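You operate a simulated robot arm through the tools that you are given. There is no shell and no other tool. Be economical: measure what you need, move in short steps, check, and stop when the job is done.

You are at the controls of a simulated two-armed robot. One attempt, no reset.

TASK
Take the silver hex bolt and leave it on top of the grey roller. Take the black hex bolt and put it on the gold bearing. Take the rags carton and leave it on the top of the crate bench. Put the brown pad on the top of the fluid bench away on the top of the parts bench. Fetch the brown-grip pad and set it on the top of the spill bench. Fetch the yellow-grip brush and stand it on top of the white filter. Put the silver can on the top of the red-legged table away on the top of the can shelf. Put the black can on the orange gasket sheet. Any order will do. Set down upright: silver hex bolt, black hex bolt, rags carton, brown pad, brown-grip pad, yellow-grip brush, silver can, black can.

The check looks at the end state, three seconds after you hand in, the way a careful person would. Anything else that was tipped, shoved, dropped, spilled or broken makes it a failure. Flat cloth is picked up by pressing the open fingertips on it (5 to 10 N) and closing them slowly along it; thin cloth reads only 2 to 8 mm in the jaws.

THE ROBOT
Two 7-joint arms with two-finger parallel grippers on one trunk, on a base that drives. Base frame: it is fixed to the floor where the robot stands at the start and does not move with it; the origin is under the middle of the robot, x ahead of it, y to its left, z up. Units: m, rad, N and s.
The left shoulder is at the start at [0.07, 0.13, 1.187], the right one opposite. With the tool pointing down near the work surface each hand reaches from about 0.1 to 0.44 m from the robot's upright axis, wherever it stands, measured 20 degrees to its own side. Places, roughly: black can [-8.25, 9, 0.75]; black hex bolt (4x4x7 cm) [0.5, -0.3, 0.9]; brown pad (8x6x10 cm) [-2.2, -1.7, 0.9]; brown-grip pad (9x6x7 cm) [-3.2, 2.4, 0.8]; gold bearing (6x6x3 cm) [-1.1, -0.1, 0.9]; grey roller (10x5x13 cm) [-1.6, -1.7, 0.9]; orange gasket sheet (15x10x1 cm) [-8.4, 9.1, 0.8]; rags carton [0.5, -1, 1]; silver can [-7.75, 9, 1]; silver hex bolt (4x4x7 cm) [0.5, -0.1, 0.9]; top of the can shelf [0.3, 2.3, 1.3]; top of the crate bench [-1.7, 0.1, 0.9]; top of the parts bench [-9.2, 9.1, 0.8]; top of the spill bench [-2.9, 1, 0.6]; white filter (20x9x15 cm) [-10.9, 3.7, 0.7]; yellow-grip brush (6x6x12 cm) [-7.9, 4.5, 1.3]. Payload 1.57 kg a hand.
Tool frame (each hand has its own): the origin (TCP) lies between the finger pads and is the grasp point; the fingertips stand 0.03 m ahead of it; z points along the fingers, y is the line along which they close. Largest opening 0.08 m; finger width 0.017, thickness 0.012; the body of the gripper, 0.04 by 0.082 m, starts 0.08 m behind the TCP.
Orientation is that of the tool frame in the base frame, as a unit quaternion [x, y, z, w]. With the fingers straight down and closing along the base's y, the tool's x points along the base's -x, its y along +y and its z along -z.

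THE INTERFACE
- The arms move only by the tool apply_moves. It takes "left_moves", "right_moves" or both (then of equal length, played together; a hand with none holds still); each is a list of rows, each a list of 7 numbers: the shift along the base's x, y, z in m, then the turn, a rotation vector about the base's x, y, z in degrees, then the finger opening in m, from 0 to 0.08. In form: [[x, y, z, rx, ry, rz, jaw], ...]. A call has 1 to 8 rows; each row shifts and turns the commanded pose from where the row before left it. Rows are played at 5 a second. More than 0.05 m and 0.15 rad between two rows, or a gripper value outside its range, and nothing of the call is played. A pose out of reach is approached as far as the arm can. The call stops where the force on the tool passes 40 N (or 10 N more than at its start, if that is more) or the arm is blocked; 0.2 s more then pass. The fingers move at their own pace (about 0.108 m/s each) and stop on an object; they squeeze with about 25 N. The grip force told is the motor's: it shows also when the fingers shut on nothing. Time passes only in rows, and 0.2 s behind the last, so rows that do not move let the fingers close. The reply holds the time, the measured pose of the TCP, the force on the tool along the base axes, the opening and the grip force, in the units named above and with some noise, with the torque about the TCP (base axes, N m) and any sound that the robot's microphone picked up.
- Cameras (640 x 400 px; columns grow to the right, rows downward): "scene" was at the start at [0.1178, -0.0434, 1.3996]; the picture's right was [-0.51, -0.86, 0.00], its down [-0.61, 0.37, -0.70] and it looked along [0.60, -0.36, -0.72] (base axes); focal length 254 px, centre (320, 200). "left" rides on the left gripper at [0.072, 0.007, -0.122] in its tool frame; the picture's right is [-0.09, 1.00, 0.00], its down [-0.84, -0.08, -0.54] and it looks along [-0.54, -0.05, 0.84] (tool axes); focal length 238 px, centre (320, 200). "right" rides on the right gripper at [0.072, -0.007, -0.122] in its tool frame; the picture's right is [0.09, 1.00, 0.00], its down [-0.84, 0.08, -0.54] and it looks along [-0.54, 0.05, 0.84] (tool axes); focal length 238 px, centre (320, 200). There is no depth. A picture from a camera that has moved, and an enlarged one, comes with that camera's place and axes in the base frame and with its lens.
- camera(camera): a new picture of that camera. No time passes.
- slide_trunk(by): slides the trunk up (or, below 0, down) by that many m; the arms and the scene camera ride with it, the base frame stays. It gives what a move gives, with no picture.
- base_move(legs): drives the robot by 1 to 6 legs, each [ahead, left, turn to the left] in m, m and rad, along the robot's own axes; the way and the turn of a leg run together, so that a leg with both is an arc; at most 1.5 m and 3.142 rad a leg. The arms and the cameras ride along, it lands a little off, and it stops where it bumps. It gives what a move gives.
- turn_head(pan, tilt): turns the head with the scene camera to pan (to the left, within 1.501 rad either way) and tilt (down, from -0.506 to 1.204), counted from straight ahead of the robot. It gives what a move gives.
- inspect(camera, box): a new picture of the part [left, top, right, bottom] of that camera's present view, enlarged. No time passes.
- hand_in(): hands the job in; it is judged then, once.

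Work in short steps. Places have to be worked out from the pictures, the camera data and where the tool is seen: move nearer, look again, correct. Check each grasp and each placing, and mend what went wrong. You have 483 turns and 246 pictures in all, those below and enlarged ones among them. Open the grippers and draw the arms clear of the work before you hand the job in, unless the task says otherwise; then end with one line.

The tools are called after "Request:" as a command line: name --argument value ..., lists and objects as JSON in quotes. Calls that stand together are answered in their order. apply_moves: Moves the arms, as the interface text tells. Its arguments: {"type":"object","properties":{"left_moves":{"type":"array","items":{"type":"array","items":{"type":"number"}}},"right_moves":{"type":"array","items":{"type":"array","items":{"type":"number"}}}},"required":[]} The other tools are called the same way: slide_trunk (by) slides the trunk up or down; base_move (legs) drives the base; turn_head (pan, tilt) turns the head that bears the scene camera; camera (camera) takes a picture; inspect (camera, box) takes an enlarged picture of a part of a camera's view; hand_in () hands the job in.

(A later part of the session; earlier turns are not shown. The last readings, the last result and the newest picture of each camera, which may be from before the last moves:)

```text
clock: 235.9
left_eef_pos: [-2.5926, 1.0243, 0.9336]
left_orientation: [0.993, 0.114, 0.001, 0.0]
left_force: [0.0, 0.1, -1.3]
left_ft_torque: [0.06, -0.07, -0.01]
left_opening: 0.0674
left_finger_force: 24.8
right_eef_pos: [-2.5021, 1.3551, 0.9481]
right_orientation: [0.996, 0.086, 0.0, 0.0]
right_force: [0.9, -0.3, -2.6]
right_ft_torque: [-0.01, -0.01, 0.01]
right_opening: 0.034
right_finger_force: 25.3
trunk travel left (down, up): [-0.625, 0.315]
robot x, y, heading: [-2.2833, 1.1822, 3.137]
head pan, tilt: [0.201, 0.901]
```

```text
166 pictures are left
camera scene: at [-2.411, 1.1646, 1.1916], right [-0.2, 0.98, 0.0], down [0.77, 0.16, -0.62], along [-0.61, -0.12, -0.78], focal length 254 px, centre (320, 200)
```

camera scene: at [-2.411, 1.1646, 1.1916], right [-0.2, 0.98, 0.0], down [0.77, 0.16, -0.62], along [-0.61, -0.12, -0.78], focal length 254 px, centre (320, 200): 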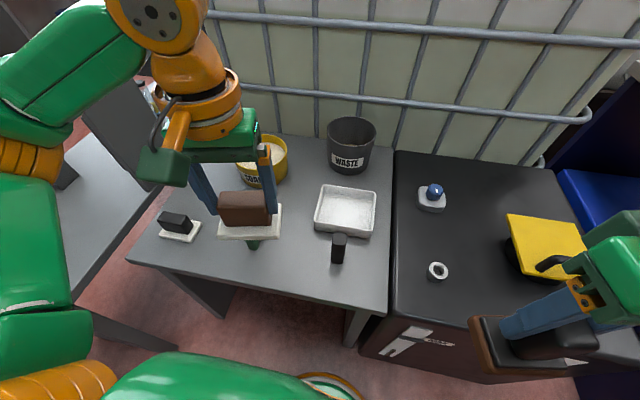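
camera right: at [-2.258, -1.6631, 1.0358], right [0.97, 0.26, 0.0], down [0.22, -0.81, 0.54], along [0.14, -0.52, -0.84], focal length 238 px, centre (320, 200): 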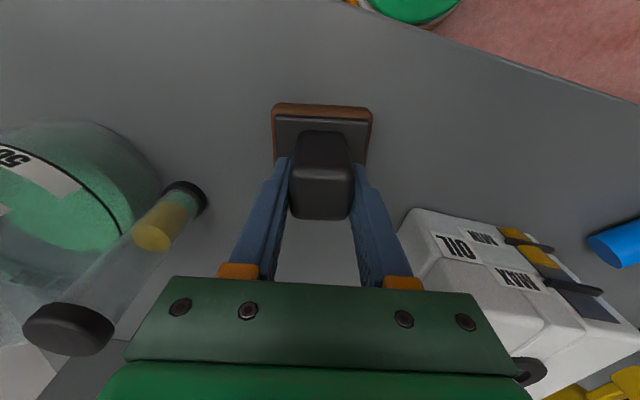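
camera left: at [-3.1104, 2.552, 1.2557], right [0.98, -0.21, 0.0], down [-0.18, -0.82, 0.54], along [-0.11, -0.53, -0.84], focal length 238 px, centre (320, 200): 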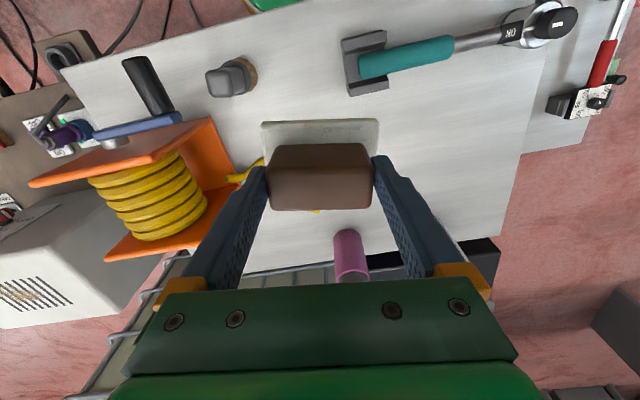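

Spot (-2.64,1.05) confirmed free. I align the pad along y, move there and lower most of the way.

Request:
apply_moves --left_moves '[[-0.024, 0.013, 0, 0, 0, -6.5, 0], [-0.023, 0.013, 0, 0, 0, -6, 0], [0, 0, -0.045, 0, 0, 0, 0], [0, 0, -0.045, 0, 0, 0, 0], [0, 0, -0.045, 0, 0, 0, 0], [0, 0, -0.045, 0, 0, 0, 0], [0, 0, -0.03, 0, 0, 0, 0], [0, 0, 0, 0, 0, 0, 0]]'

Request:
camera --camera "scene"

```text
clock: 237.7
left_eef_pos: [-2.6409, 1.0497, 0.7235]
left_orientation: [1.0, 0.005, 0.0, 0.0]
left_force: [0.1, 0.1, -1.2]
left_ft_torque: [0.02, -0.01, -0.01]
left_opening: 0.0675
left_finger_force: 25.0
right_eef_pos: [-2.5024, 1.3558, 0.9471]
right_orientation: [0.996, 0.086, 0.001, 0.0]
right_force: [0.8, -0.2, -2.9]
right_ft_torque: [-0.03, 0.02, 0.0]
right_opening: 0.0337
right_finger_force: 25.5
trunk travel left (down, up): [-0.625, 0.315]
robot x, y, heading: [-2.2851, 1.1822, -3.143]
head pan, tilt: [0.201, 0.901]
```

```text
165 pictures are left
camera scene: at [-2.411, 1.1647, 1.1916], right [-0.2, 0.98, 0.0], down [0.77, 0.16, -0.62], along [-0.61, -0.12, -0.78], focal length 254 px, centre (320, 200)
```

scene: 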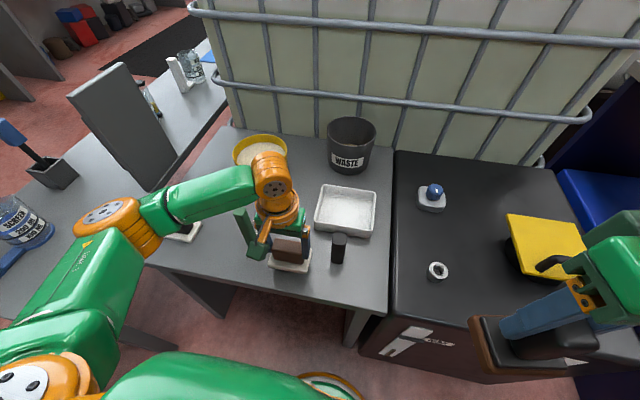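

Clear so far; lower slowly to contact.

Request:
apply_moves --left_moves '[[0, 0, -0.02, 0, 0, 0, 0], [0, 0, -0.015, 0, 0, 0, 0], [0, 0, -0.008, 0, 0, 0, 0], [0, 0, 0, 0, 0, 0, 0], [0, 0, -0.006, 0, 0, 0, 0], [0, 0, 0, 0, 0, 0, 0]]'

Request:
camera --camera "scene"

```text
clock: 239.0
left_eef_pos: [-2.6396, 1.0494, 0.6792]
left_orientation: [1.0, 0.006, -0.007, -0.002]
left_force: [5.2, -3.3, 24.0]
left_ft_torque: [0.43, -0.85, -0.29]
left_opening: 0.0677
left_finger_force: 24.7
right_eef_pos: [-2.4967, 1.3561, 0.9498]
right_orientation: [0.996, 0.087, -0.003, 0.0]
right_force: [-0.5, 0.4, -1.7]
right_ft_torque: [-0.04, 0.06, 0.0]
right_opening: 0.0338
right_finger_force: 24.4
trunk travel left (down, up): [-0.625, 0.315]
robot x, y, heading: [-2.2843, 1.1814, -3.141]
head pan, tilt: [0.201, 0.901]
stopped in row 6 (left hand): the force on the tool passed its limit at 44 N (the readings are from after the stop); the commanded pose is now the measured one
```

```text
164 pictures are left
camera scene: at [-2.4047, 1.1648, 1.1923], right [-0.2, 0.98, 0.0], down [0.76, 0.16, -0.63], along [-0.61, -0.12, -0.78], focal length 254 px, centre (320, 200)
```

scene: 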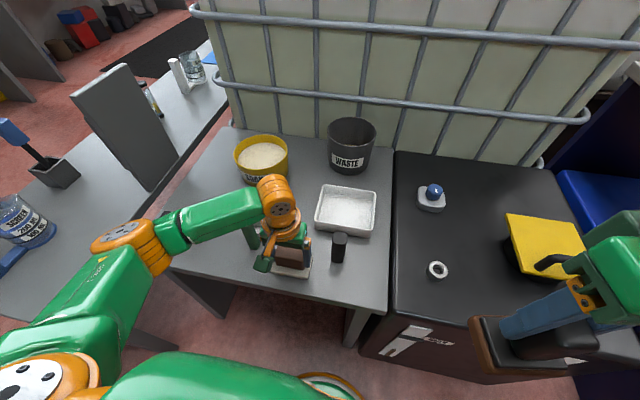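

Contact at about the expected height. I zoom to make sure the pad rests flat and clear of neighbours.

Request:
inspect --camera "scene" --box '[230, 210, 390, 310]'

Request:
inspect --camera "left" --box '[160, 50, 480, 250]'

```text
4.00 times, centred on (310, 260) of scene
camera zoom: at [-2.4047, 1.1648, 1.1923], right [-0.2, 0.98, 0.0], down [0.76, 0.16, -0.63], along [-0.61, -0.12, -0.78], focal length 1017 px, centre (360, -40)
```

zoom: 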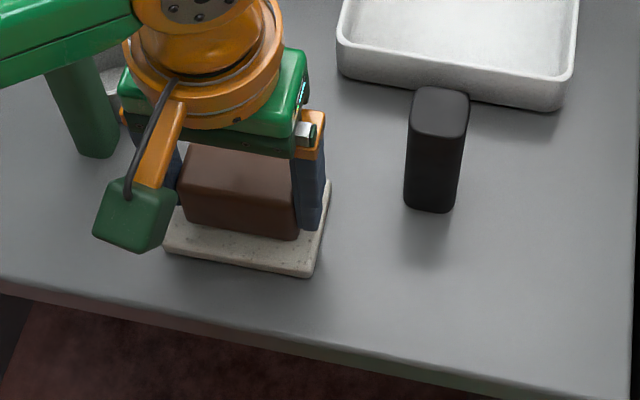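

```text
2.00 times, centred on (320, 150) of left
camera zoom: at [-2.5642, 1.0439, 0.7994], right [-0.08, -1.0, 0.0], down [-0.83, 0.07, 0.55], along [-0.55, 0.05, -0.83], focal length 477 px, centre (320, 300)
```

zoom: 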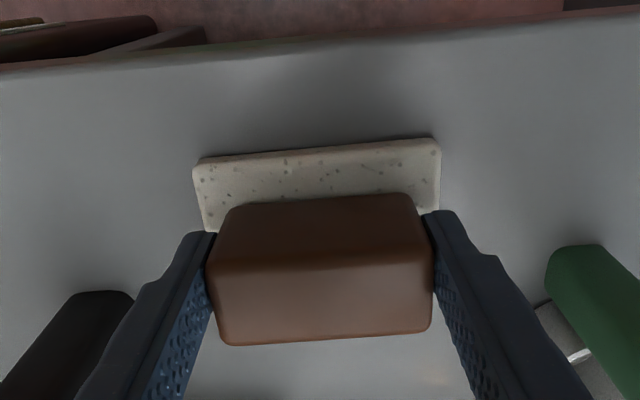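

It rests flat, posts clear. Relieve slightly, open and rise straight up.

Request:
apply_moves --left_moves '[[0, 0, 0.002, 0, 0, 0, 0], [0, 0, 0, 0, 0, 0, 0.072], [0, 0, 0, 0, 0, 0, 0.08], [0, 0, 0, 0, 0, 0, 0.08], [0, 0, 0.03, 0, 0, 0, 0.08], [0, 0, 0.045, 0, 0, 0, 0.08], [0, 0, 0.045, 0, 0, 0, 0.08], [0, 0, 0.045, 0, 0, 0, 0.08]]'

Request:
inspect --camera "scene" --box '[140, 120, 400, 310]'

```text
clock: 240.8
left_eef_pos: [-2.641, 1.0512, 0.8415]
left_orientation: [1.0, 0.006, -0.003, -0.001]
left_force: [-0.3, -0.4, -0.1]
left_ft_torque: [-0.01, -0.04, -0.06]
left_opening: 0.08
left_finger_force: 0.0
right_eef_pos: [-2.5019, 1.3556, 0.9479]
right_orientation: [0.996, 0.086, -0.001, 0.0]
right_force: [-0.4, 0.3, -2.3]
right_ft_torque: [-0.02, 0.0, 0.02]
right_opening: 0.0336
right_finger_force: 24.5
trunk travel left (down, up): [-0.625, 0.315]
robot x, y, heading: [-2.2806, 1.1827, -3.139]
head pan, tilt: [0.201, 0.901]
```

```text
2.11 times, centred on (270, 215) of scene
camera zoom: at [-2.4102, 1.165, 1.1917], right [-0.2, 0.98, 0.0], down [0.77, 0.16, -0.62], along [-0.61, -0.12, -0.78], focal length 536 px, centre (425, 168)
```

zoom: 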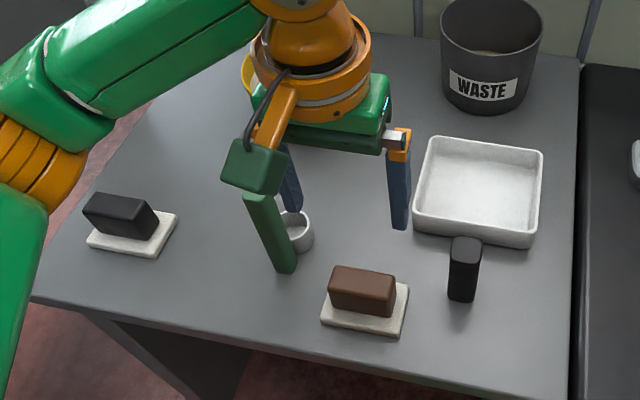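

The brown-grip pad is placed well. I raise the trunk, retract the left hand, and go round by the open south aisle toward the west.

Request:
slide_trunk --by 0.2

Request:
apply_moves --left_moves '[[0.04, -0.015, 0.03, 0, 0, 0, 0.08], [0.04, -0.015, 0.03, 0, 0, 0, 0.08], [0.04, -0.01, 0.03, 0, 0, 0, 0.08], [0.02, 0, 0.03, 0, 0, 0, 0.08]]'

Request:
base_move --legs '[[-1.0, 0, 0], [-0.8, 0, 0], [0, 1.2, 0], [0, 0.85, 0]]'

Request:
turn_head --pan 0.0 --tilt 0.3

Request:
camera --camera "scene"

```text
clock: 243.0
left_eef_pos: [-2.6411, 1.0517, 1.0413]
left_orientation: [1.0, 0.005, -0.003, -0.001]
left_force: [0.8, 0.1, 0.9]
left_ft_torque: [0.01, 0.0, -0.02]
left_opening: 0.0801
left_finger_force: 0.1
right_eef_pos: [-2.5018, 1.3562, 1.1476]
right_orientation: [0.996, 0.086, 0.0, -0.001]
right_force: [0.2, 0.1, -2.1]
right_ft_torque: [-0.04, 0.01, -0.02]
right_opening: 0.0339
right_finger_force: 24.7
trunk travel left (down, up): [-0.825, 0.115]
robot x, y, heading: [-2.2865, 1.1832, -3.143]
head pan, tilt: [0.201, 0.901]
```

```text
refused: row 1 steps farther than a row can; nothing moved
```

```text
clock: 261.9
left_eef_pos: [-0.8878, -1.0061, 1.0412]
left_orientation: [1.0, -0.007, -0.003, -0.002]
left_force: [-0.6, -0.4, 0.1]
left_ft_torque: [-0.01, 0.0, 0.01]
left_opening: 0.0801
left_finger_force: 0.1
right_eef_pos: [-0.7408, -0.7049, 1.1482]
right_orientation: [0.997, 0.074, 0.0, 0.0]
right_force: [-0.7, 0.2, -3.8]
right_ft_torque: [-0.02, 0.01, 0.01]
right_opening: 0.0339
right_finger_force: 25.5
trunk travel left (down, up): [-0.825, 0.115]
robot x, y, heading: [-0.5277, -0.8856, 3.116]
head pan, tilt: [0.201, 0.901]
```

```text
clock: 262.9
left_eef_pos: [-0.8874, -1.0057, 1.0417]
left_orientation: [1.0, -0.007, -0.002, -0.001]
left_force: [0.2, -0.6, 0.7]
left_ft_torque: [0.0, -0.02, 0.02]
left_opening: 0.0799
left_finger_force: 0.0
right_eef_pos: [-0.7394, -0.7067, 1.1478]
right_orientation: [0.997, 0.073, 0.0, 0.0]
right_force: [0.1, -0.1, -2.2]
right_ft_torque: [0.0, -0.01, 0.03]
right_opening: 0.0336
right_finger_force: 24.8
trunk travel left (down, up): [-0.825, 0.115]
robot x, y, heading: [-0.528, -0.8866, 3.117]
head pan, tilt: [0.0, 0.3]
```

```text
160 pictures are left
camera scene: at [-0.672, -0.8844, 1.4438], right [0.03, 1.0, 0.0], down [0.3, -0.01, -0.95], along [-0.95, 0.02, -0.3], focal length 254 px, centre (320, 200)
```

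scene: 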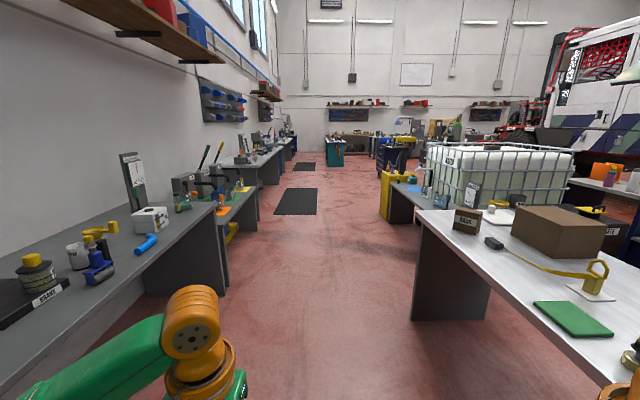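

The retract row was refused (too long), but the drive went clear. I check the black bolt and retract the hand properly.

Request:
apply_moves --left_moves '[[0.03, -0.01, 0.03, 0, 0, 0, 0.08], [0.035, -0.01, 0.03, 0, 0, 0, 0.08], [0.035, 0, 0.03, 0, 0, 0, 0.08], [0.03, 0, 0.03, 0, 0, 0, 0.08]]'

Request:
turn_head --pan -0.7 --tilt 0.5

Request:
camera --camera "scene"

```text
clock: 263.9
left_eef_pos: [-0.7562, -1.0252, 1.1609]
left_orientation: [1.0, -0.007, -0.004, -0.001]
left_force: [0.3, 0.4, -0.7]
left_ft_torque: [0.02, 0.01, 0.0]
left_opening: 0.08
left_finger_force: 0.0
right_eef_pos: [-0.7384, -0.7064, 1.1485]
right_orientation: [0.997, 0.073, -0.001, 0.0]
right_force: [0.0, 0.1, -2.7]
right_ft_torque: [0.01, 0.02, 0.01]
right_opening: 0.0337
right_finger_force: 25.2
trunk travel left (down, up): [-0.825, 0.115]
robot x, y, heading: [-0.5251, -0.8858, 3.116]
head pan, tilt: [0.0, 0.3]
```

```text
clock: 265.0
left_eef_pos: [-0.7567, -1.0256, 1.1596]
left_orientation: [1.0, -0.006, -0.003, -0.001]
left_force: [-1.2, 0.1, -0.1]
left_ft_torque: [0.01, 0.02, 0.03]
left_opening: 0.0798
left_finger_force: 0.0
right_eef_pos: [-0.7391, -0.7065, 1.1483]
right_orientation: [0.997, 0.073, 0.001, 0.0]
right_force: [0.4, 0.2, -2.6]
right_ft_torque: [-0.03, 0.04, 0.0]
right_opening: 0.034
right_finger_force: 24.6
trunk travel left (down, up): [-0.825, 0.115]
robot x, y, heading: [-0.5281, -0.885, 3.112]
head pan, tilt: [-0.7, 0.499]
```

```text
159 pictures are left
camera scene: at [-0.6469, -0.8265, 1.4255], right [0.66, 0.75, 0.0], down [0.36, -0.32, -0.88], along [-0.66, 0.58, -0.48], focal length 254 px, centre (320, 200)
```

scene: 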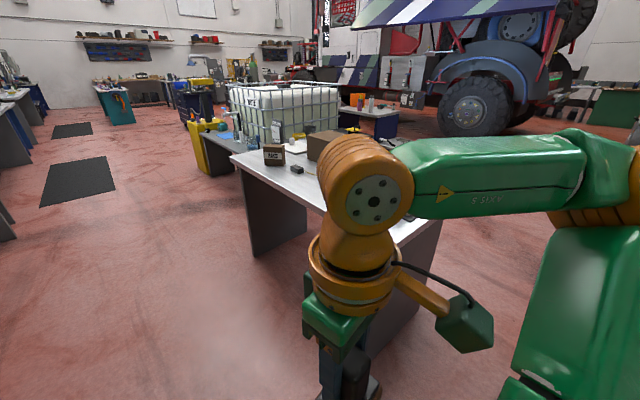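

Path west along y≈-0.9 is open. Drive 4.5 m west and look.

Request:
base_move --legs '[[0, 0, 0.03], [1.5, 0, 0], [1.5, 0, 0], [1.5, 0, 0]]'

Request:
turn_head --pan -0.5 --tilt 0.25

Request:
camera --camera "scene"

```text
clock: 287.1
left_eef_pos: [-5.3013, -1.0586, 1.1597]
left_orientation: [1.0, 0.009, -0.004, -0.001]
left_force: [-0.5, 0.4, -0.3]
left_ft_torque: [0.0, 0.01, 0.01]
left_opening: 0.0798
left_finger_force: 0.1
right_eef_pos: [-5.2934, -0.7395, 1.1493]
right_orientation: [0.996, 0.089, 0.0, 0.0]
right_force: [0.3, 0.8, -2.1]
right_ft_torque: [-0.02, 0.01, 0.0]
right_opening: 0.0336
right_finger_force: 24.7
trunk travel left (down, up): [-0.825, 0.115]
robot x, y, heading: [-5.0721, -0.912, -3.142]
head pan, tilt: [-0.7, 0.499]
```

```text
clock: 287.8
left_eef_pos: [-5.302, -1.0585, 1.1604]
left_orientation: [1.0, 0.008, -0.003, -0.001]
left_force: [-0.1, -1.3, 0.9]
left_ft_torque: [-0.01, 0.01, 0.0]
left_opening: 0.08
left_finger_force: 0.0
right_eef_pos: [-5.2947, -0.7399, 1.1479]
right_orientation: [0.996, 0.09, 0.0, 0.0]
right_force: [-0.6, -0.2, -1.9]
right_ft_torque: [0.02, -0.01, -0.02]
right_opening: 0.0341
right_finger_force: 25.0
trunk travel left (down, up): [-0.825, 0.115]
robot x, y, heading: [-5.0756, -0.9141, -3.134]
head pan, tilt: [-0.499, 0.25]
```

```text
158 pictures are left
camera scene: at [-5.2093, -0.8704, 1.4485], right [0.47, 0.88, 0.0], down [0.22, -0.12, -0.97], along [-0.85, 0.46, -0.25], focal length 254 px, centre (320, 200)
```

scene: 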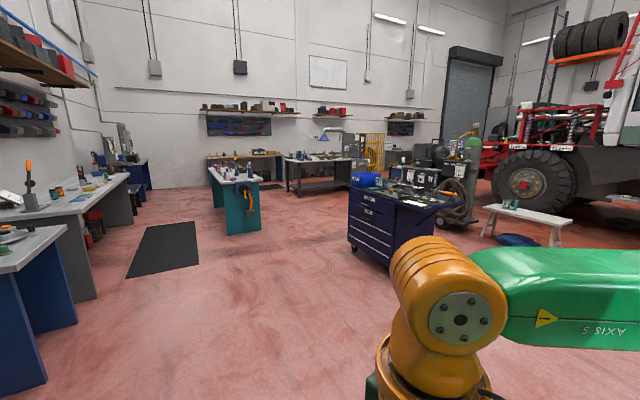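

Large open floor. I drive 2.3 m further west and look north-west for the passage past the navy cart.

Request:
base_move --legs '[[1.5, 0, 0], [0.8, 0, 0]]'

Request:
turn_head --pan -1.1 --tilt 0.25

Request:
camera --camera "scene"

```text
clock: 299.2
left_eef_pos: [-7.6073, -1.1051, 1.1612]
left_orientation: [1.0, 0.018, -0.003, 0.0]
left_force: [-0.1, 0.0, -0.1]
left_ft_torque: [-0.03, 0.02, -0.01]
left_opening: 0.0799
left_finger_force: 0.0
right_eef_pos: [-7.6069, -0.7867, 1.1484]
right_orientation: [0.995, 0.098, 0.0, 0.0]
right_force: [-1.1, 0.3, -2.2]
right_ft_torque: [-0.01, 0.03, 0.01]
right_opening: 0.0338
right_finger_force: 25.2
trunk travel left (down, up): [-0.825, 0.115]
robot x, y, heading: [-7.3877, -0.9538, -3.113]
head pan, tilt: [-0.499, 0.25]
```

```text
clock: 300.2
left_eef_pos: [-7.6108, -1.1051, 1.1613]
left_orientation: [1.0, 0.018, -0.003, -0.001]
left_force: [0.8, -0.5, -0.8]
left_ft_torque: [0.0, 0.02, -0.01]
left_opening: 0.08
left_finger_force: 0.0
right_eef_pos: [-7.6083, -0.7862, 1.1481]
right_orientation: [0.995, 0.098, 0.0, -0.001]
right_force: [0.3, 0.0, -2.8]
right_ft_torque: [-0.01, 0.04, 0.02]
right_opening: 0.0339
right_finger_force: 24.6
trunk travel left (down, up): [-0.825, 0.115]
robot x, y, heading: [-7.3901, -0.9536, -3.115]
head pan, tilt: [-1.1, 0.25]
```

```text
157 pictures are left
camera scene: at [-7.4826, -0.876, 1.4486], right [0.88, 0.48, 0.0], down [0.12, -0.22, -0.97], along [-0.46, 0.85, -0.25], focal length 254 px, centre (320, 200)
```

scene: 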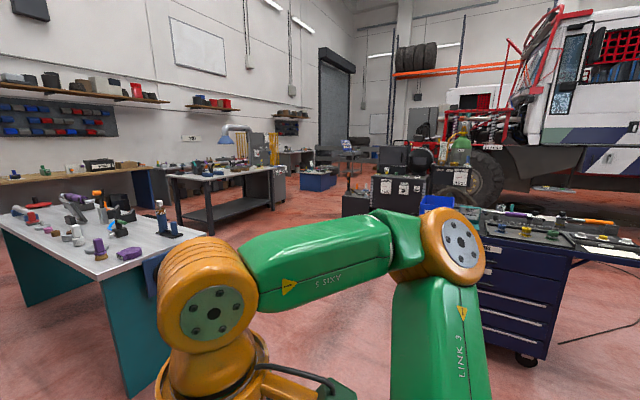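

Passage runs between the teal table (x<-8.75) and the cart (x>-7.35). I go to x≈-8.05 and turn to face north.

Request:
base_move --legs '[[0.66, 0, 0], [0, 0, -1.597]]'

Request:
turn_head --pan 0.0 --tilt 0.2

Request:
camera --camera "scene"

```text
clock: 307.6
left_eef_pos: [-8.1856, -0.754, 1.1614]
left_orientation: [0.724, -0.69, -0.002, -0.004]
left_force: [0.7, 0.0, 0.8]
left_ft_torque: [-0.01, -0.01, 0.04]
left_opening: 0.0801
left_finger_force: 0.0
right_eef_pos: [-7.8667, -0.7514, 1.1486]
right_orientation: [0.778, -0.628, 0.0, 0.0]
right_force: [-0.6, 0.8, -3.4]
right_ft_torque: [0.02, -0.01, 0.02]
right_opening: 0.0338
right_finger_force: 25.1
trunk travel left (down, up): [-0.825, 0.115]
robot x, y, heading: [-8.0311, -0.9737, 1.605]
head pan, tilt: [-1.1, 0.25]
```

```text
clock: 308.9
left_eef_pos: [-8.1855, -0.7544, 1.1609]
left_orientation: [0.724, -0.69, -0.001, -0.003]
left_force: [-0.6, -0.5, -0.6]
left_ft_torque: [-0.03, -0.03, 0.01]
left_opening: 0.08
left_finger_force: 0.1
right_eef_pos: [-7.8664, -0.7521, 1.1483]
right_orientation: [0.777, -0.629, -0.001, 0.0]
right_force: [0.3, -0.5, -1.6]
right_ft_torque: [0.0, 0.0, -0.01]
right_opening: 0.0338
right_finger_force: 24.9
trunk travel left (down, up): [-0.825, 0.115]
robot x, y, heading: [-8.0327, -0.9797, 1.613]
head pan, tilt: [0.0, 0.201]
```

```text
156 pictures are left
camera scene: at [-8.039, -0.8342, 1.4532], right [1.0, 0.04, 0.0], down [0.01, -0.2, -0.98], along [-0.04, 0.98, -0.2], focal length 254 px, centre (320, 200)
```

scene: 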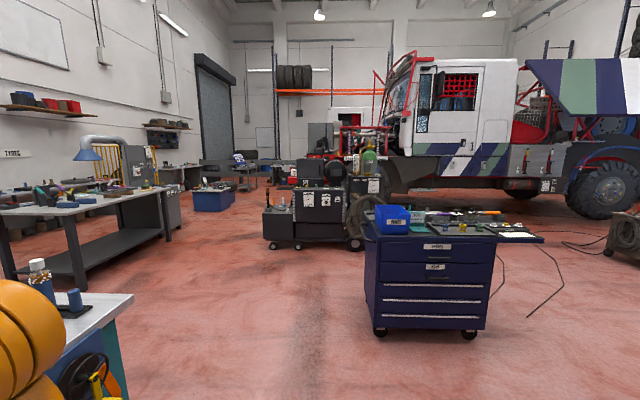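

Plan: pass the teal table, go west to x≈-9.55, then north between the dark table and black cart.

Request:
base_move --legs '[[0, 0, -0.042], [1.5, 0, 0], [0.75, 0, 0], [0, 1.5, 0], [1.5, 0, 0]]'

Request:
turn_head --pan -0.2 --tilt 0.2

Request:
camera --camera "scene"

```text
clock: 334.5
left_eef_pos: [-9.6247, 3.0145, 1.1613]
left_orientation: [-0.698, 0.716, 0.002, 0.004]
left_force: [0.0, 0.4, 0.2]
left_ft_torque: [-0.01, 0.0, -0.02]
left_opening: 0.08
left_finger_force: 0.0
right_eef_pos: [-9.3054, 2.9925, 1.1485]
right_orientation: [0.754, -0.657, 0.0, 0.0]
right_force: [0.3, 0.1, -3.1]
right_ft_torque: [-0.01, -0.01, -0.01]
right_opening: 0.0339
right_finger_force: 25.0
trunk travel left (down, up): [-0.825, 0.115]
robot x, y, heading: [-9.4879, 2.7815, 1.534]
head pan, tilt: [0.0, 0.201]
```

```text
clock: 335.2
left_eef_pos: [-9.6252, 3.0145, 1.1607]
left_orientation: [-0.699, 0.715, 0.001, 0.003]
left_force: [-0.4, 0.1, 0.7]
left_ft_torque: [0.03, 0.0, 0.0]
left_opening: 0.0803
left_finger_force: 0.0
right_eef_pos: [-9.3063, 2.9941, 1.1482]
right_orientation: [0.754, -0.657, 0.001, 0.0]
right_force: [0.3, 0.0, -2.4]
right_ft_torque: [0.0, 0.02, 0.02]
right_opening: 0.0335
right_finger_force: 24.9
trunk travel left (down, up): [-0.825, 0.115]
robot x, y, heading: [-9.4886, 2.7839, 1.543]
head pan, tilt: [-0.201, 0.201]
```

```text
155 pictures are left
camera scene: at [-9.4655, 2.9214, 1.4532], right [0.97, -0.23, 0.0], down [-0.05, -0.19, -0.98], along [0.23, 0.95, -0.2], focal length 254 px, centre (320, 200)
```

scene: 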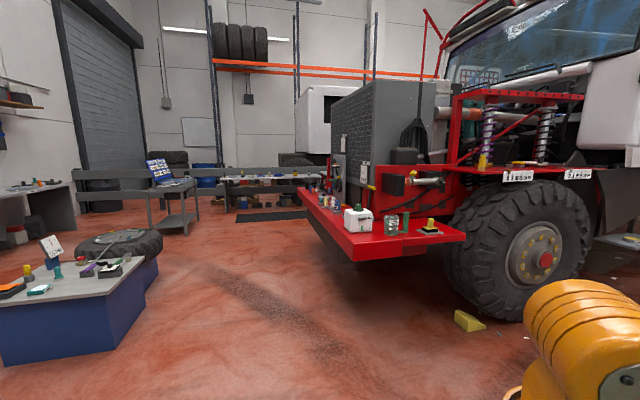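

Truck front with the brush on its right; the parts bench lies straight north at y≈9. I drive north 3 m along x≈-9.65.

Request:
base_move --legs '[[0, 0.16, 0.028], [1.5, 0, 0], [1.5, 0, 0]]'

Request:
turn_head --pan -0.2 --tilt 0.3

Request:
camera --camera "scene"

```text
clock: 350.7
left_eef_pos: [-9.7151, 6.0124, 1.1605]
left_orientation: [-0.699, 0.715, 0.001, 0.003]
left_force: [-0.6, 0.3, 0.0]
left_ft_torque: [-0.02, -0.02, -0.02]
left_opening: 0.08
left_finger_force: 0.1
right_eef_pos: [-9.3962, 5.989, 1.1481]
right_orientation: [0.753, -0.658, 0.0, 0.001]
right_force: [0.1, 0.1, -1.9]
right_ft_torque: [0.03, -0.01, -0.01]
right_opening: 0.0339
right_finger_force: 24.8
trunk travel left (down, up): [-0.825, 0.115]
robot x, y, heading: [-9.5815, 5.7754, 1.533]
head pan, tilt: [-0.201, 0.201]
```

```text
clock: 351.4
left_eef_pos: [-9.7159, 6.012, 1.1612]
left_orientation: [-0.698, 0.716, 0.002, 0.003]
left_force: [0.5, 0.3, 0.4]
left_ft_torque: [0.01, 0.02, -0.02]
left_opening: 0.0802
left_finger_force: 0.0
right_eef_pos: [-9.397, 5.9907, 1.1476]
right_orientation: [0.753, -0.658, 0.0, 0.0]
right_force: [0.0, 0.2, -2.6]
right_ft_torque: [0.02, 0.01, -0.01]
right_opening: 0.0338
right_finger_force: 25.7
trunk travel left (down, up): [-0.825, 0.115]
robot x, y, heading: [-9.5792, 5.781, 1.533]
head pan, tilt: [-0.201, 0.3]
```

```text
154 pictures are left
camera scene: at [-9.5564, 5.9191, 1.4439], right [0.97, -0.24, 0.0], down [-0.07, -0.29, -0.96], along [0.23, 0.93, -0.3], focal length 254 px, centre (320, 200)
```

scene: 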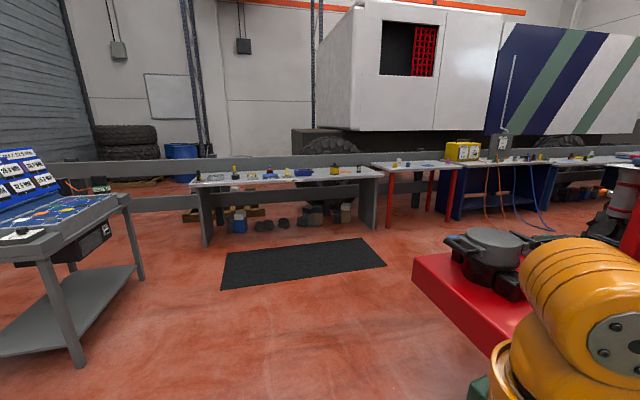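

The parts bench is the white-topped bench ahead (x -10.2..-8.05). I drive on to y≈8.15.

Request:
base_move --legs '[[0, 0, 0.035], [1.5, 0, 0], [0.85, 0, 0]]'

Request:
turn_head --pan -0.3 --tilt 0.55

Request:
camera --camera "scene"

```text
clock: 363.3
left_eef_pos: [-9.6955, 8.3624, 1.16]
left_orientation: [-0.705, 0.709, 0.002, 0.002]
left_force: [0.1, -0.4, 0.2]
left_ft_torque: [0.01, -0.01, 0.0]
left_opening: 0.0798
left_finger_force: 0.0
right_eef_pos: [-9.3748, 8.3477, 1.1478]
right_orientation: [0.761, -0.649, 0.001, 0.0]
right_force: [-0.4, -0.3, -2.5]
right_ft_torque: [0.03, 0.01, 0.01]
right_opening: 0.0339
right_finger_force: 24.3
trunk travel left (down, up): [-0.825, 0.115]
robot x, y, heading: [-9.5548, 8.1314, 1.554]
head pan, tilt: [-0.201, 0.3]
```

```text
clock: 364.1
left_eef_pos: [-9.6953, 8.3626, 1.1606]
left_orientation: [-0.706, 0.708, 0.002, 0.003]
left_force: [0.3, -0.3, 0.3]
left_ft_torque: [-0.01, -0.03, -0.02]
left_opening: 0.0802
left_finger_force: 0.1
right_eef_pos: [-9.3747, 8.348, 1.1479]
right_orientation: [0.761, -0.649, 0.0, 0.0]
right_force: [-0.4, -0.4, -2.7]
right_ft_torque: [-0.01, 0.01, -0.06]
right_opening: 0.0337
right_finger_force: 25.1
trunk travel left (down, up): [-0.825, 0.115]
robot x, y, heading: [-9.5578, 8.1288, 1.554]
head pan, tilt: [-0.3, 0.55]
```

```text
153 pictures are left
camera scene: at [-9.5262, 8.267, 1.421], right [0.95, -0.31, 0.0], down [-0.16, -0.5, -0.85], along [0.26, 0.81, -0.52], focal length 254 px, centre (320, 200)
```

scene: 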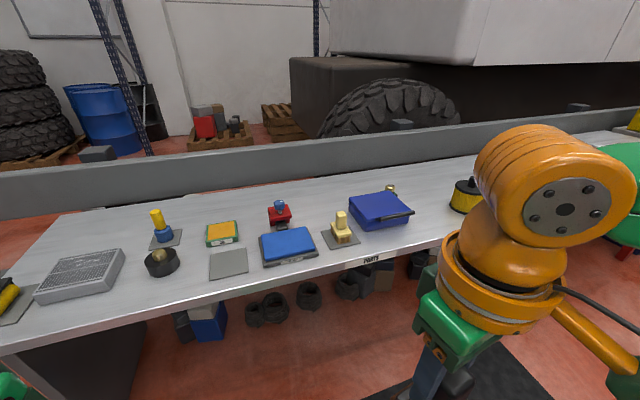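

Free space seems to be right of the blue case, around (-8.72,8.95). I strafe right 0.65 and look again.

Request:
base_move --legs '[[0, -0.65, 0.015]]'

Request:
turn_head --pan -0.1 --tilt 0.6

Request:
camera --camera "scene"

```text
clock: 367.6
left_eef_pos: [-9.062, 8.3561, 1.16]
left_orientation: [0.715, -0.699, -0.001, -0.004]
left_force: [1.0, 0.6, -0.1]
left_ft_torque: [-0.01, 0.0, -0.01]
left_opening: 0.0798
left_finger_force: 0.1
right_eef_pos: [-8.7431, 8.352, 1.1484]
right_orientation: [0.769, -0.639, 0.0, 0.0]
right_force: [0.7, -0.8, -2.2]
right_ft_torque: [0.02, -0.02, 0.01]
right_opening: 0.034
right_finger_force: 24.8
trunk travel left (down, up): [-0.825, 0.115]
robot x, y, heading: [-8.91, 8.1338, 1.583]
head pan, tilt: [-0.3, 0.55]
```

```text
clock: 368.4
left_eef_pos: [-9.0618, 8.3577, 1.1608]
left_orientation: [0.715, -0.699, -0.002, -0.003]
left_force: [0.3, 0.2, 0.8]
left_ft_torque: [-0.01, -0.05, -0.01]
left_opening: 0.0799
left_finger_force: 0.1
right_eef_pos: [-8.7413, 8.3509, 1.1487]
right_orientation: [0.77, -0.638, -0.001, 0.0]
right_force: [-0.4, -0.3, -1.8]
right_ft_torque: [-0.02, 0.0, -0.02]
right_opening: 0.0338
right_finger_force: 25.1
trunk travel left (down, up): [-0.825, 0.115]
robot x, y, heading: [-8.9147, 8.1314, 1.584]
head pan, tilt: [-0.099, 0.6]
```

```text
152 pictures are left
camera scene: at [-8.9079, 8.2686, 1.4164], right [1.0, -0.09, 0.0], down [-0.05, -0.56, -0.82], along [0.07, 0.82, -0.57], focal length 254 px, centre (320, 200)
```

scene: 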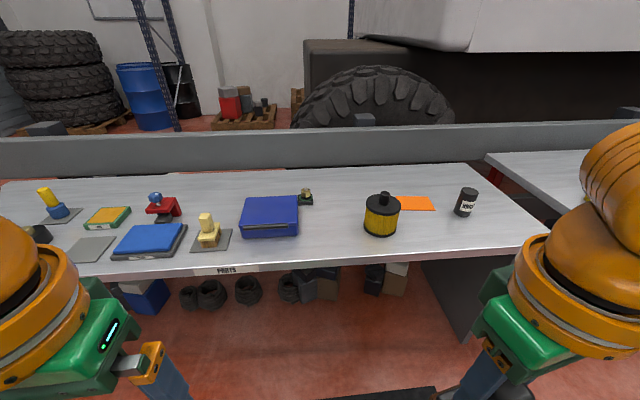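

Clear view: gasket sheet, black can at right; free spot between blue case and yellow filter at about (-8.80,8.95). I drive 0.44 ahead.

Request:
base_move --legs '[[0.44, 0, -0.01]]'

Request:
turn_head --pan -0.2 --tilt 0.95

Request:
camera --camera "scene"

```text
clock: 371.1
left_eef_pos: [-9.0668, 8.8009, 1.1619]
left_orientation: [0.714, -0.7, -0.002, -0.004]
left_force: [0.1, -0.2, 0.0]
left_ft_torque: [0.02, -0.02, 0.01]
left_opening: 0.0799
left_finger_force: 0.0
right_eef_pos: [-8.7473, 8.7944, 1.1488]
right_orientation: [0.769, -0.639, -0.001, -0.001]
right_force: [0.5, 0.9, -2.4]
right_ft_torque: [0.04, 0.04, 0.02]
right_opening: 0.0339
right_finger_force: 24.9
trunk travel left (down, up): [-0.825, 0.115]
robot x, y, heading: [-8.9241, 8.5767, 1.583]
head pan, tilt: [-0.099, 0.6]
```

```text
clock: 371.9
left_eef_pos: [-9.0661, 8.8011, 1.1599]
left_orientation: [0.714, -0.7, -0.002, -0.003]
left_force: [0.3, 0.0, 0.2]
left_ft_torque: [0.0, -0.04, 0.01]
left_opening: 0.0799
left_finger_force: 0.0
right_eef_pos: [-8.746, 8.7956, 1.1489]
right_orientation: [0.769, -0.639, 0.001, 0.002]
right_force: [-0.7, -0.3, -2.1]
right_ft_torque: [0.03, -0.02, 0.0]
right_opening: 0.0339
right_finger_force: 24.9
trunk travel left (down, up): [-0.825, 0.115]
robot x, y, heading: [-8.9188, 8.5729, 1.58]
head pan, tilt: [-0.201, 0.949]
```

```text
151 pictures are left
camera scene: at [-8.9067, 8.6967, 1.388], right [0.98, -0.19, 0.0], down [-0.15, -0.8, -0.58], along [0.11, 0.57, -0.81], focal length 254 px, centre (320, 200)
```

scene: 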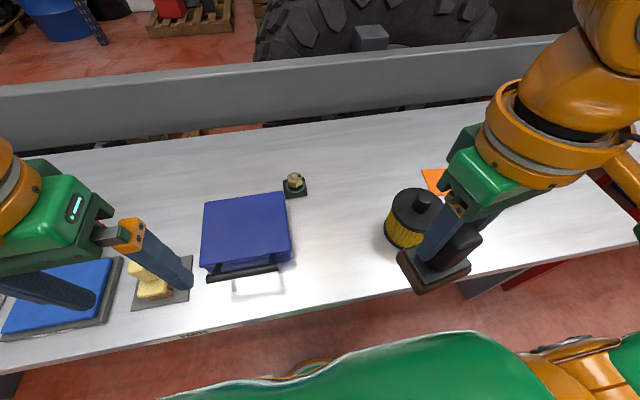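

Move the right hand to (-8.81,8.965) and lower most of the way.

Request:
apply_moves --right_moves '[[-0.016, 0.042, 0, 0, 0, 0, 0], [-0.016, 0.042, 0, 0, 0, 0, 0], [-0.016, 0.042, 0, 0, 0, 0, 0], [-0.016, 0.042, 0, 0, 0, 0, 0], [0, 0, -0.045, 0, 0, 0, 0], [0, 0, -0.045, 0, 0, 0, 0], [0, 0, -0.045, 0, 0, 0, 0], [0, 0, -0.045, 0, 0, 0, 0]]'

Request:
camera --camera "scene"

```text
clock: 373.7
left_eef_pos: [-9.0658, 8.8027, 1.1613]
left_orientation: [0.714, -0.7, -0.001, -0.002]
left_force: [-0.3, -0.4, -0.5]
left_ft_torque: [-0.02, 0.0, 0.02]
left_opening: 0.0799
left_finger_force: 0.1
right_eef_pos: [-8.7808, 8.9337, 0.9766]
right_orientation: [0.769, -0.639, 0.001, 0.001]
right_force: [-0.3, 0.7, -2.3]
right_ft_torque: [0.03, 0.0, 0.01]
right_opening: 0.0338
right_finger_force: 25.3
right hand out of reach, approached as far as the arm can: row 4
trunk travel left (down, up): [-0.825, 0.115]
robot x, y, heading: [-8.9147, 8.575, 1.583]
head pan, tilt: [-0.201, 0.949]
```

```text
150 pictures are left
camera scene: at [-8.9062, 8.6973, 1.3879], right [0.98, -0.19, 0.0], down [-0.15, -0.8, -0.58], along [0.11, 0.57, -0.81], focal length 254 px, centre (320, 200)
```

scene: 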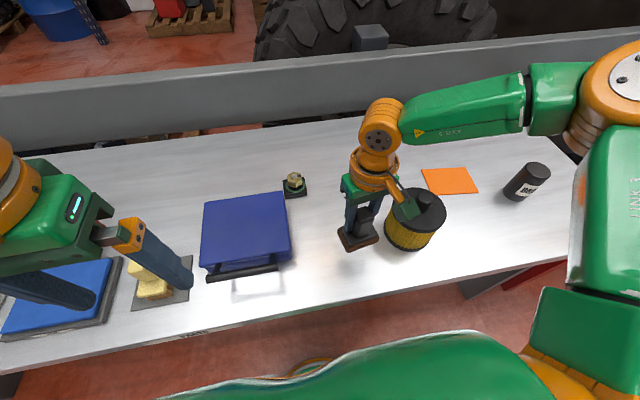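

Shift 2.5 cm away from the filter and lower to contact.

Request:
apply_moves --right_moves '[[-0.025, 0.015, 0, 0, 0, 0, 0], [0, 0, -0.04, 0, 0, 0, 0], [0, 0, -0.03, 0, 0, 0, 0], [0, 0, 0, 0, 0, 0, 0]]'

Request:
inspect --camera "scene" --box '[260, 120, 460, 280]'

```text
clock: 374.7
left_eef_pos: [-9.0663, 8.8026, 1.1601]
left_orientation: [0.715, -0.699, -0.002, -0.003]
left_force: [-0.2, -0.1, -0.6]
left_ft_torque: [0.01, -0.01, 0.0]
left_opening: 0.0801
left_finger_force: 0.1
right_eef_pos: [-8.7727, 8.9266, 0.9273]
right_orientation: [0.768, -0.64, 0.001, 0.0]
right_force: [-0.1, 0.5, -2.0]
right_ft_torque: [0.01, 0.02, -0.01]
right_opening: 0.034
right_finger_force: 24.7
right hand out of reach, approached as far as the arm can: row 1, 2, 3
trunk travel left (down, up): [-0.825, 0.115]
robot x, y, heading: [-8.9149, 8.5741, 1.58]
head pan, tilt: [-0.201, 0.949]
```

```text
2.50 times, centred on (360, 200) of scene
camera zoom: at [-8.9073, 8.6966, 1.388], right [0.98, -0.19, 0.0], down [-0.15, -0.8, -0.58], along [0.11, 0.57, -0.81], focal length 636 px, centre (220, 200)
```

zoom: 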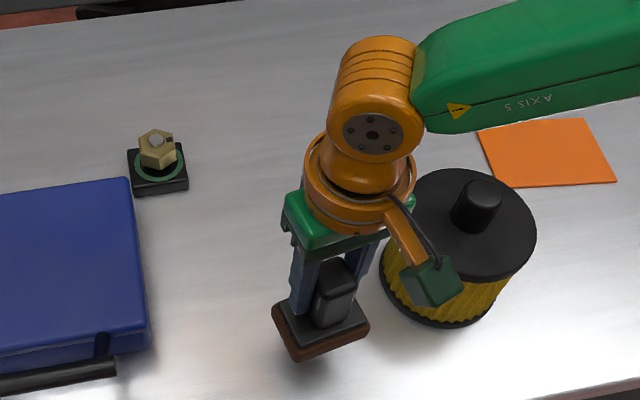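

Arm is at its inward limit; I shift the base left 4 cm and ahead 2 cm, which also takes the wrist bracket off the filter.

Request:
base_move --legs '[[0.02, 0.04, 0]]'

Request:
inspect --camera "scene" --box '[260, 120, 460, 280]'

```text
clock: 375.6
left_eef_pos: [-9.101, 8.8187, 1.1631]
left_orientation: [0.715, -0.699, -0.004, -0.002]
left_force: [0.8, 0.5, 0.9]
left_ft_torque: [0.01, 0.07, 0.01]
left_opening: 0.0803
left_finger_force: 0.0
right_eef_pos: [-8.8076, 8.9423, 0.9262]
right_orientation: [0.769, -0.64, -0.003, 0.002]
right_force: [1.8, -1.0, -2.4]
right_ft_torque: [0.01, 0.05, -0.01]
right_opening: 0.034
right_finger_force: 24.3
trunk travel left (down, up): [-0.825, 0.115]
robot x, y, heading: [-8.9596, 8.5975, 1.583]
head pan, tilt: [-0.201, 0.949]
```

```text
2.50 times, centred on (360, 200) of scene
camera zoom: at [-8.9386, 8.712, 1.3882], right [0.98, -0.19, -0.01], down [-0.16, -0.8, -0.58], along [0.11, 0.57, -0.81], focal length 636 px, centre (220, 200)
```

zoom: 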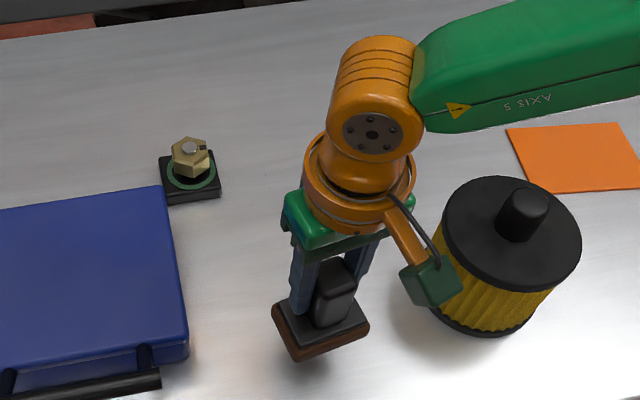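

Now lower to contact.

Request:
apply_moves --right_moves '[[0.005, 0.0, -0.015, 0, 0, 0, 0], [0, 0, -0.015, 0, 0, 0, 0], [0, 0, 0, 0, 0, 0, 0]]'

```text
clock: 376.4
left_eef_pos: [-9.1062, 8.8212, 1.1598]
left_orientation: [0.715, -0.7, -0.001, -0.004]
left_force: [0.3, -0.4, -0.4]
left_ft_torque: [0.0, -0.03, -0.01]
left_opening: 0.0798
left_finger_force: 0.0
right_eef_pos: [-8.7993, 8.9384, 0.9053]
right_orientation: [0.769, -0.64, 0.0, 0.0]
right_force: [-0.3, -0.6, -2.6]
right_ft_torque: [0.03, -0.05, 0.03]
right_opening: 0.0338
right_finger_force: 25.3
right hand out of reach, approached as far as the arm can: row 1, 2
trunk travel left (down, up): [-0.825, 0.115]
robot x, y, heading: [-8.9619, 8.5985, 1.578]
head pan, tilt: [-0.201, 0.949]
```

The commanded pose has drifted beyond reach; I bring the command back toward the robot a bit.

Request:
apply_moves --right_moves '[[0.02, -0.025, 0, 0, 0, 0, 0], [0, 0, 0, 0, 0, 0, 0]]'

```text
clock: 377.0
left_eef_pos: [-9.1068, 8.8219, 1.1606]
left_orientation: [0.714, -0.7, -0.002, -0.004]
left_force: [0.2, 0.3, -0.1]
left_ft_torque: [0.01, 0.0, -0.01]
left_opening: 0.0799
left_finger_force: 0.0
right_eef_pos: [-8.7781, 8.9117, 0.9054]
right_orientation: [0.769, -0.64, 0.001, 0.0]
right_force: [-0.5, -0.6, -2.5]
right_ft_torque: [0.0, 0.01, -0.03]
right_opening: 0.034
right_finger_force: 25.5
trunk travel left (down, up): [-0.825, 0.115]
robot x, y, heading: [-8.9597, 8.5991, 1.581]
head pan, tilt: [-0.201, 0.949]
```

Command and measurement agree again. Now lower gently.

Request:
apply_moves --right_moves '[[-0.005, 0.005, -0.008, 0, 0, 0, 0], [0, 0, -0.006, 0, 0, 0, 0], [0, 0, 0, 0, 0, 0, 0], [0, 0, -0.005, 0, 0, 0, 0], [0, 0, 0, 0, 0, 0, 0]]'

Request:
inspect --camera "scene" --box '[260, 120, 460, 280]'

```text
clock: 378.2
left_eef_pos: [-9.1052, 8.8212, 1.16]
left_orientation: [0.714, -0.7, -0.002, -0.003]
left_force: [-0.5, -0.1, -0.3]
left_ft_torque: [0.0, -0.02, -0.01]
left_opening: 0.08
left_finger_force: 0.1
right_eef_pos: [-8.7834, 8.9183, 0.8879]
right_orientation: [0.769, -0.639, 0.0, -0.001]
right_force: [-0.3, 0.3, -1.6]
right_ft_torque: [-0.02, 0.01, -0.01]
right_opening: 0.0339
right_finger_force: 24.9
trunk travel left (down, up): [-0.825, 0.115]
robot x, y, heading: [-8.9566, 8.5938, 1.582]
head pan, tilt: [-0.201, 0.949]
```

```text
2.50 times, centred on (360, 200) of scene
camera zoom: at [-8.9463, 8.7158, 1.388], right [0.98, -0.19, 0.0], down [-0.15, -0.8, -0.58], along [0.11, 0.57, -0.81], focal length 636 px, centre (220, 200)
```

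zoom: 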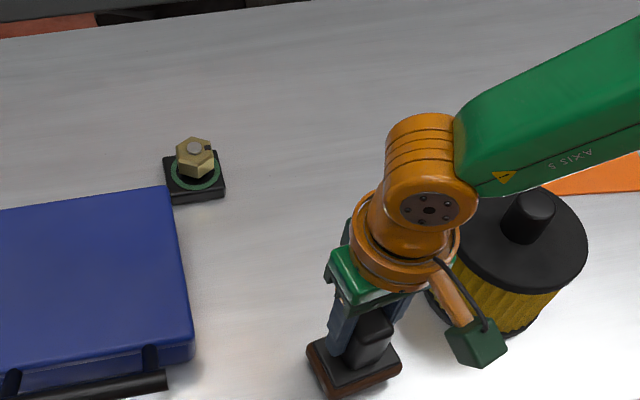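

The bracket is 9 cm clear of the filter. Continue lowering in small steps.

Request:
apply_moves --right_moves '[[0, 0, -0.004, 0, 0, 0, 0], [0, 0, 0, 0, 0, 0, 0], [0, 0, -0.004, 0, 0, 0, 0], [0, 0, 0, 0, 0, 0, 0], [0, 0, -0.004, 0, 0, 0, 0], [0, 0, 0, 0, 0, 0, 0]]'

```text
clock: 379.6
left_eef_pos: [-9.1064, 8.8223, 1.1598]
left_orientation: [0.715, -0.699, -0.002, -0.002]
left_force: [0.0, -0.3, 1.1]
left_ft_torque: [0.0, 0.0, 0.03]
left_opening: 0.0799
left_finger_force: 0.0
right_eef_pos: [-8.7785, 8.9171, 0.8797]
right_orientation: [0.769, -0.64, 0.0, 0.001]
right_force: [-0.7, 0.7, -2.6]
right_ft_torque: [0.03, -0.03, 0.0]
right_opening: 0.0338
right_finger_force: 24.8
right hand out of reach, approached as far as the arm can: row 5
trunk travel left (down, up): [-0.825, 0.115]
robot x, y, heading: [-8.958, 8.5944, 1.572]
head pan, tilt: [-0.201, 0.949]
```

Arm limit; I lower the trunk a little instead.

Request:
slide_trunk --by -0.01

Request:
inspect --camera "right" --box '[160, 40, 480, 240]'

```text
clock: 380.2
left_eef_pos: [-9.1059, 8.8191, 1.1514]
left_orientation: [0.714, -0.7, -0.001, -0.004]
left_force: [-0.5, 0.7, 0.5]
left_ft_torque: [0.03, 0.02, -0.01]
left_opening: 0.0798
left_finger_force: 0.1
right_eef_pos: [-8.7804, 8.9167, 0.8702]
right_orientation: [0.769, -0.639, -0.001, -0.001]
right_force: [2.8, 3.5, 16.8]
right_ft_torque: [0.28, -0.09, 0.0]
right_opening: 0.0339
right_finger_force: 25.2
trunk travel left (down, up): [-0.815, 0.125]
robot x, y, heading: [-8.9562, 8.5983, 1.58]
head pan, tilt: [-0.201, 0.949]
```

```text
2.00 times, centred on (320, 140) of right
camera zoom: at [-8.7593, 8.8469, 0.9924], right [-0.96, -0.27, 0.0], down [-0.23, 0.81, 0.55], along [-0.15, 0.52, -0.84], focal length 477 px, centre (320, 320)
```

zoom: 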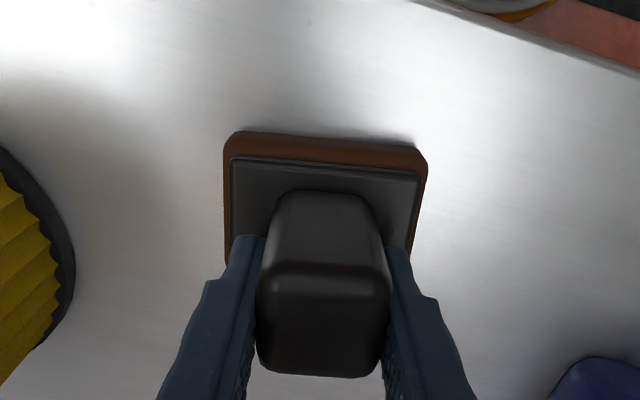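

Contact, flat on bench. Release with a moderate opening and rise straight up.

Request:
apply_moves --right_moves '[[0, 0, 0.002, 0, 0, 0, 0], [0, 0, 0, 0, 0, 0, 0.045], [0, 0, 0, 0, 0, 0, 0.06], [0, 0, 0, 0, 0, 0, 0.06], [0, 0, 0.045, 0, 0, 0, 0.06], [0, 0, 0.045, 0, 0, 0, 0.06], [0, 0, 0.045, 0, 0, 0, 0.06], [0, 0, 0.045, 0, 0, 0, 0.06]]'

Request:
camera --camera "scene"

```text
clock: 382.0
left_eef_pos: [-9.1053, 8.82, 1.1503]
left_orientation: [0.714, -0.7, -0.002, -0.004]
left_force: [0.2, 0.0, -0.3]
left_ft_torque: [0.01, -0.02, -0.02]
left_opening: 0.0803
left_finger_force: 0.0
right_eef_pos: [-8.782, 8.9158, 1.0541]
right_orientation: [0.769, -0.639, 0.0, 0.0]
right_force: [0.1, -0.6, -0.9]
right_ft_torque: [0.01, 0.0, 0.0]
right_opening: 0.0601
right_finger_force: 0.2
trunk travel left (down, up): [-0.815, 0.125]
robot x, y, heading: [-8.9558, 8.5979, 1.582]
head pan, tilt: [-0.201, 0.949]
```

```text
145 pictures are left
camera scene: at [-8.947, 8.7143, 1.3781], right [0.98, -0.19, 0.0], down [-0.15, -0.8, -0.58], along [0.11, 0.57, -0.81], focal length 254 px, centre (320, 200)
```

scene: 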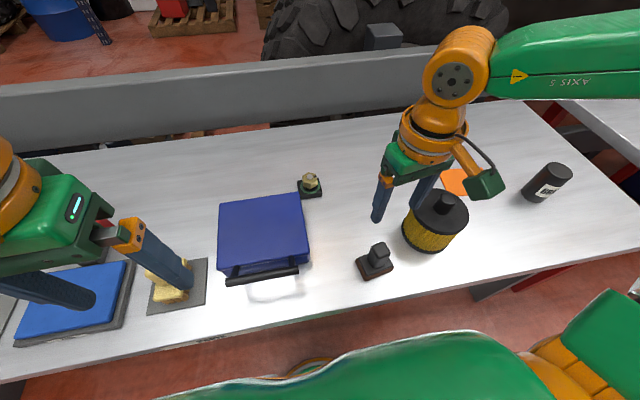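

Brown pad is upright on the parts bench. I raise and retract the right hand and strafe right 0.55 for the black can.

Request:
apply_moves --right_moves '[[0, 0, 0.045, 0, 0, -3.5, 0.08], [0, -0.02, 0.045, 0, 0, -3.5, 0.08], [0.01, -0.04, 0.01, 0, 0, -3.5, 0.08], [0.01, -0.04, 0, 0, 0, 0, 0.08], [0.01, -0.03, 0, 0, 0, 0, 0.08]]'

Request:
base_move --legs '[[-0.15, 0, 0], [0, -0.56, 0]]'

Request:
turn_head --pan -0.1 --tilt 0.75

Request:
camera --camera "scene"

```text
clock: 383.2
left_eef_pos: [-9.1054, 8.8193, 1.1502]
left_orientation: [0.715, -0.699, -0.003, -0.004]
left_force: [-0.2, 0.2, 0.8]
left_ft_torque: [0.01, 0.01, 0.01]
left_opening: 0.0802
left_finger_force: 0.1
right_eef_pos: [-8.7485, 8.7826, 1.1508]
right_orientation: [-0.707, 0.708, 0.001, 0.001]
right_force: [0.4, 0.1, -0.5]
right_ft_torque: [0.01, 0.0, -0.03]
right_opening: 0.0801
right_finger_force: 0.1
trunk travel left (down, up): [-0.815, 0.125]
robot x, y, heading: [-8.9599, 8.5965, 1.578]
head pan, tilt: [-0.201, 0.949]
```

```text
clock: 387.4
left_eef_pos: [-8.547, 8.6768, 1.1507]
left_orientation: [0.714, -0.7, -0.001, -0.003]
left_force: [0.2, -0.2, 0.2]
left_ft_torque: [0.01, -0.03, -0.01]
left_opening: 0.0798
left_finger_force: 0.1
right_eef_pos: [-8.1908, 8.6398, 1.1501]
right_orientation: [0.707, -0.707, -0.001, 0.0]
right_force: [0.8, 0.1, -0.6]
right_ft_torque: [-0.02, -0.05, -0.02]
right_opening: 0.0799
right_finger_force: 0.1
trunk travel left (down, up): [-0.815, 0.125]
robot x, y, heading: [-8.3985, 8.4523, 1.581]
head pan, tilt: [-0.201, 0.949]
```

```text
clock: 388.1
left_eef_pos: [-8.5453, 8.6752, 1.151]
left_orientation: [0.715, -0.699, -0.001, -0.003]
left_force: [0.2, -0.1, 0.4]
left_ft_torque: [0.0, -0.02, -0.02]
left_opening: 0.0799
left_finger_force: 0.0
right_eef_pos: [-8.1887, 8.641, 1.1502]
right_orientation: [-0.707, 0.707, 0.0, 0.0]
right_force: [0.4, -1.1, 0.1]
right_ft_torque: [-0.02, 0.01, 0.0]
right_opening: 0.0801
right_finger_force: 0.1
trunk travel left (down, up): [-0.815, 0.125]
robot x, y, heading: [-8.3973, 8.453, 1.581]
head pan, tilt: [-0.099, 0.75]
```

```text
144 pictures are left
camera scene: at [-8.3926, 8.5817, 1.3935], right [1.0, -0.09, 0.0], down [-0.06, -0.68, -0.73], along [0.06, 0.73, -0.68], focal length 254 px, centre (320, 200)
```

scene: 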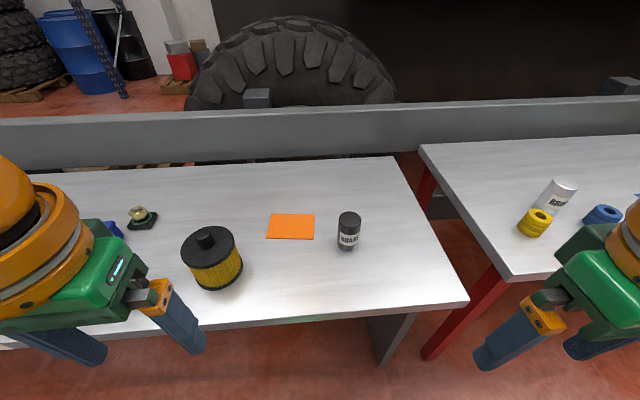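

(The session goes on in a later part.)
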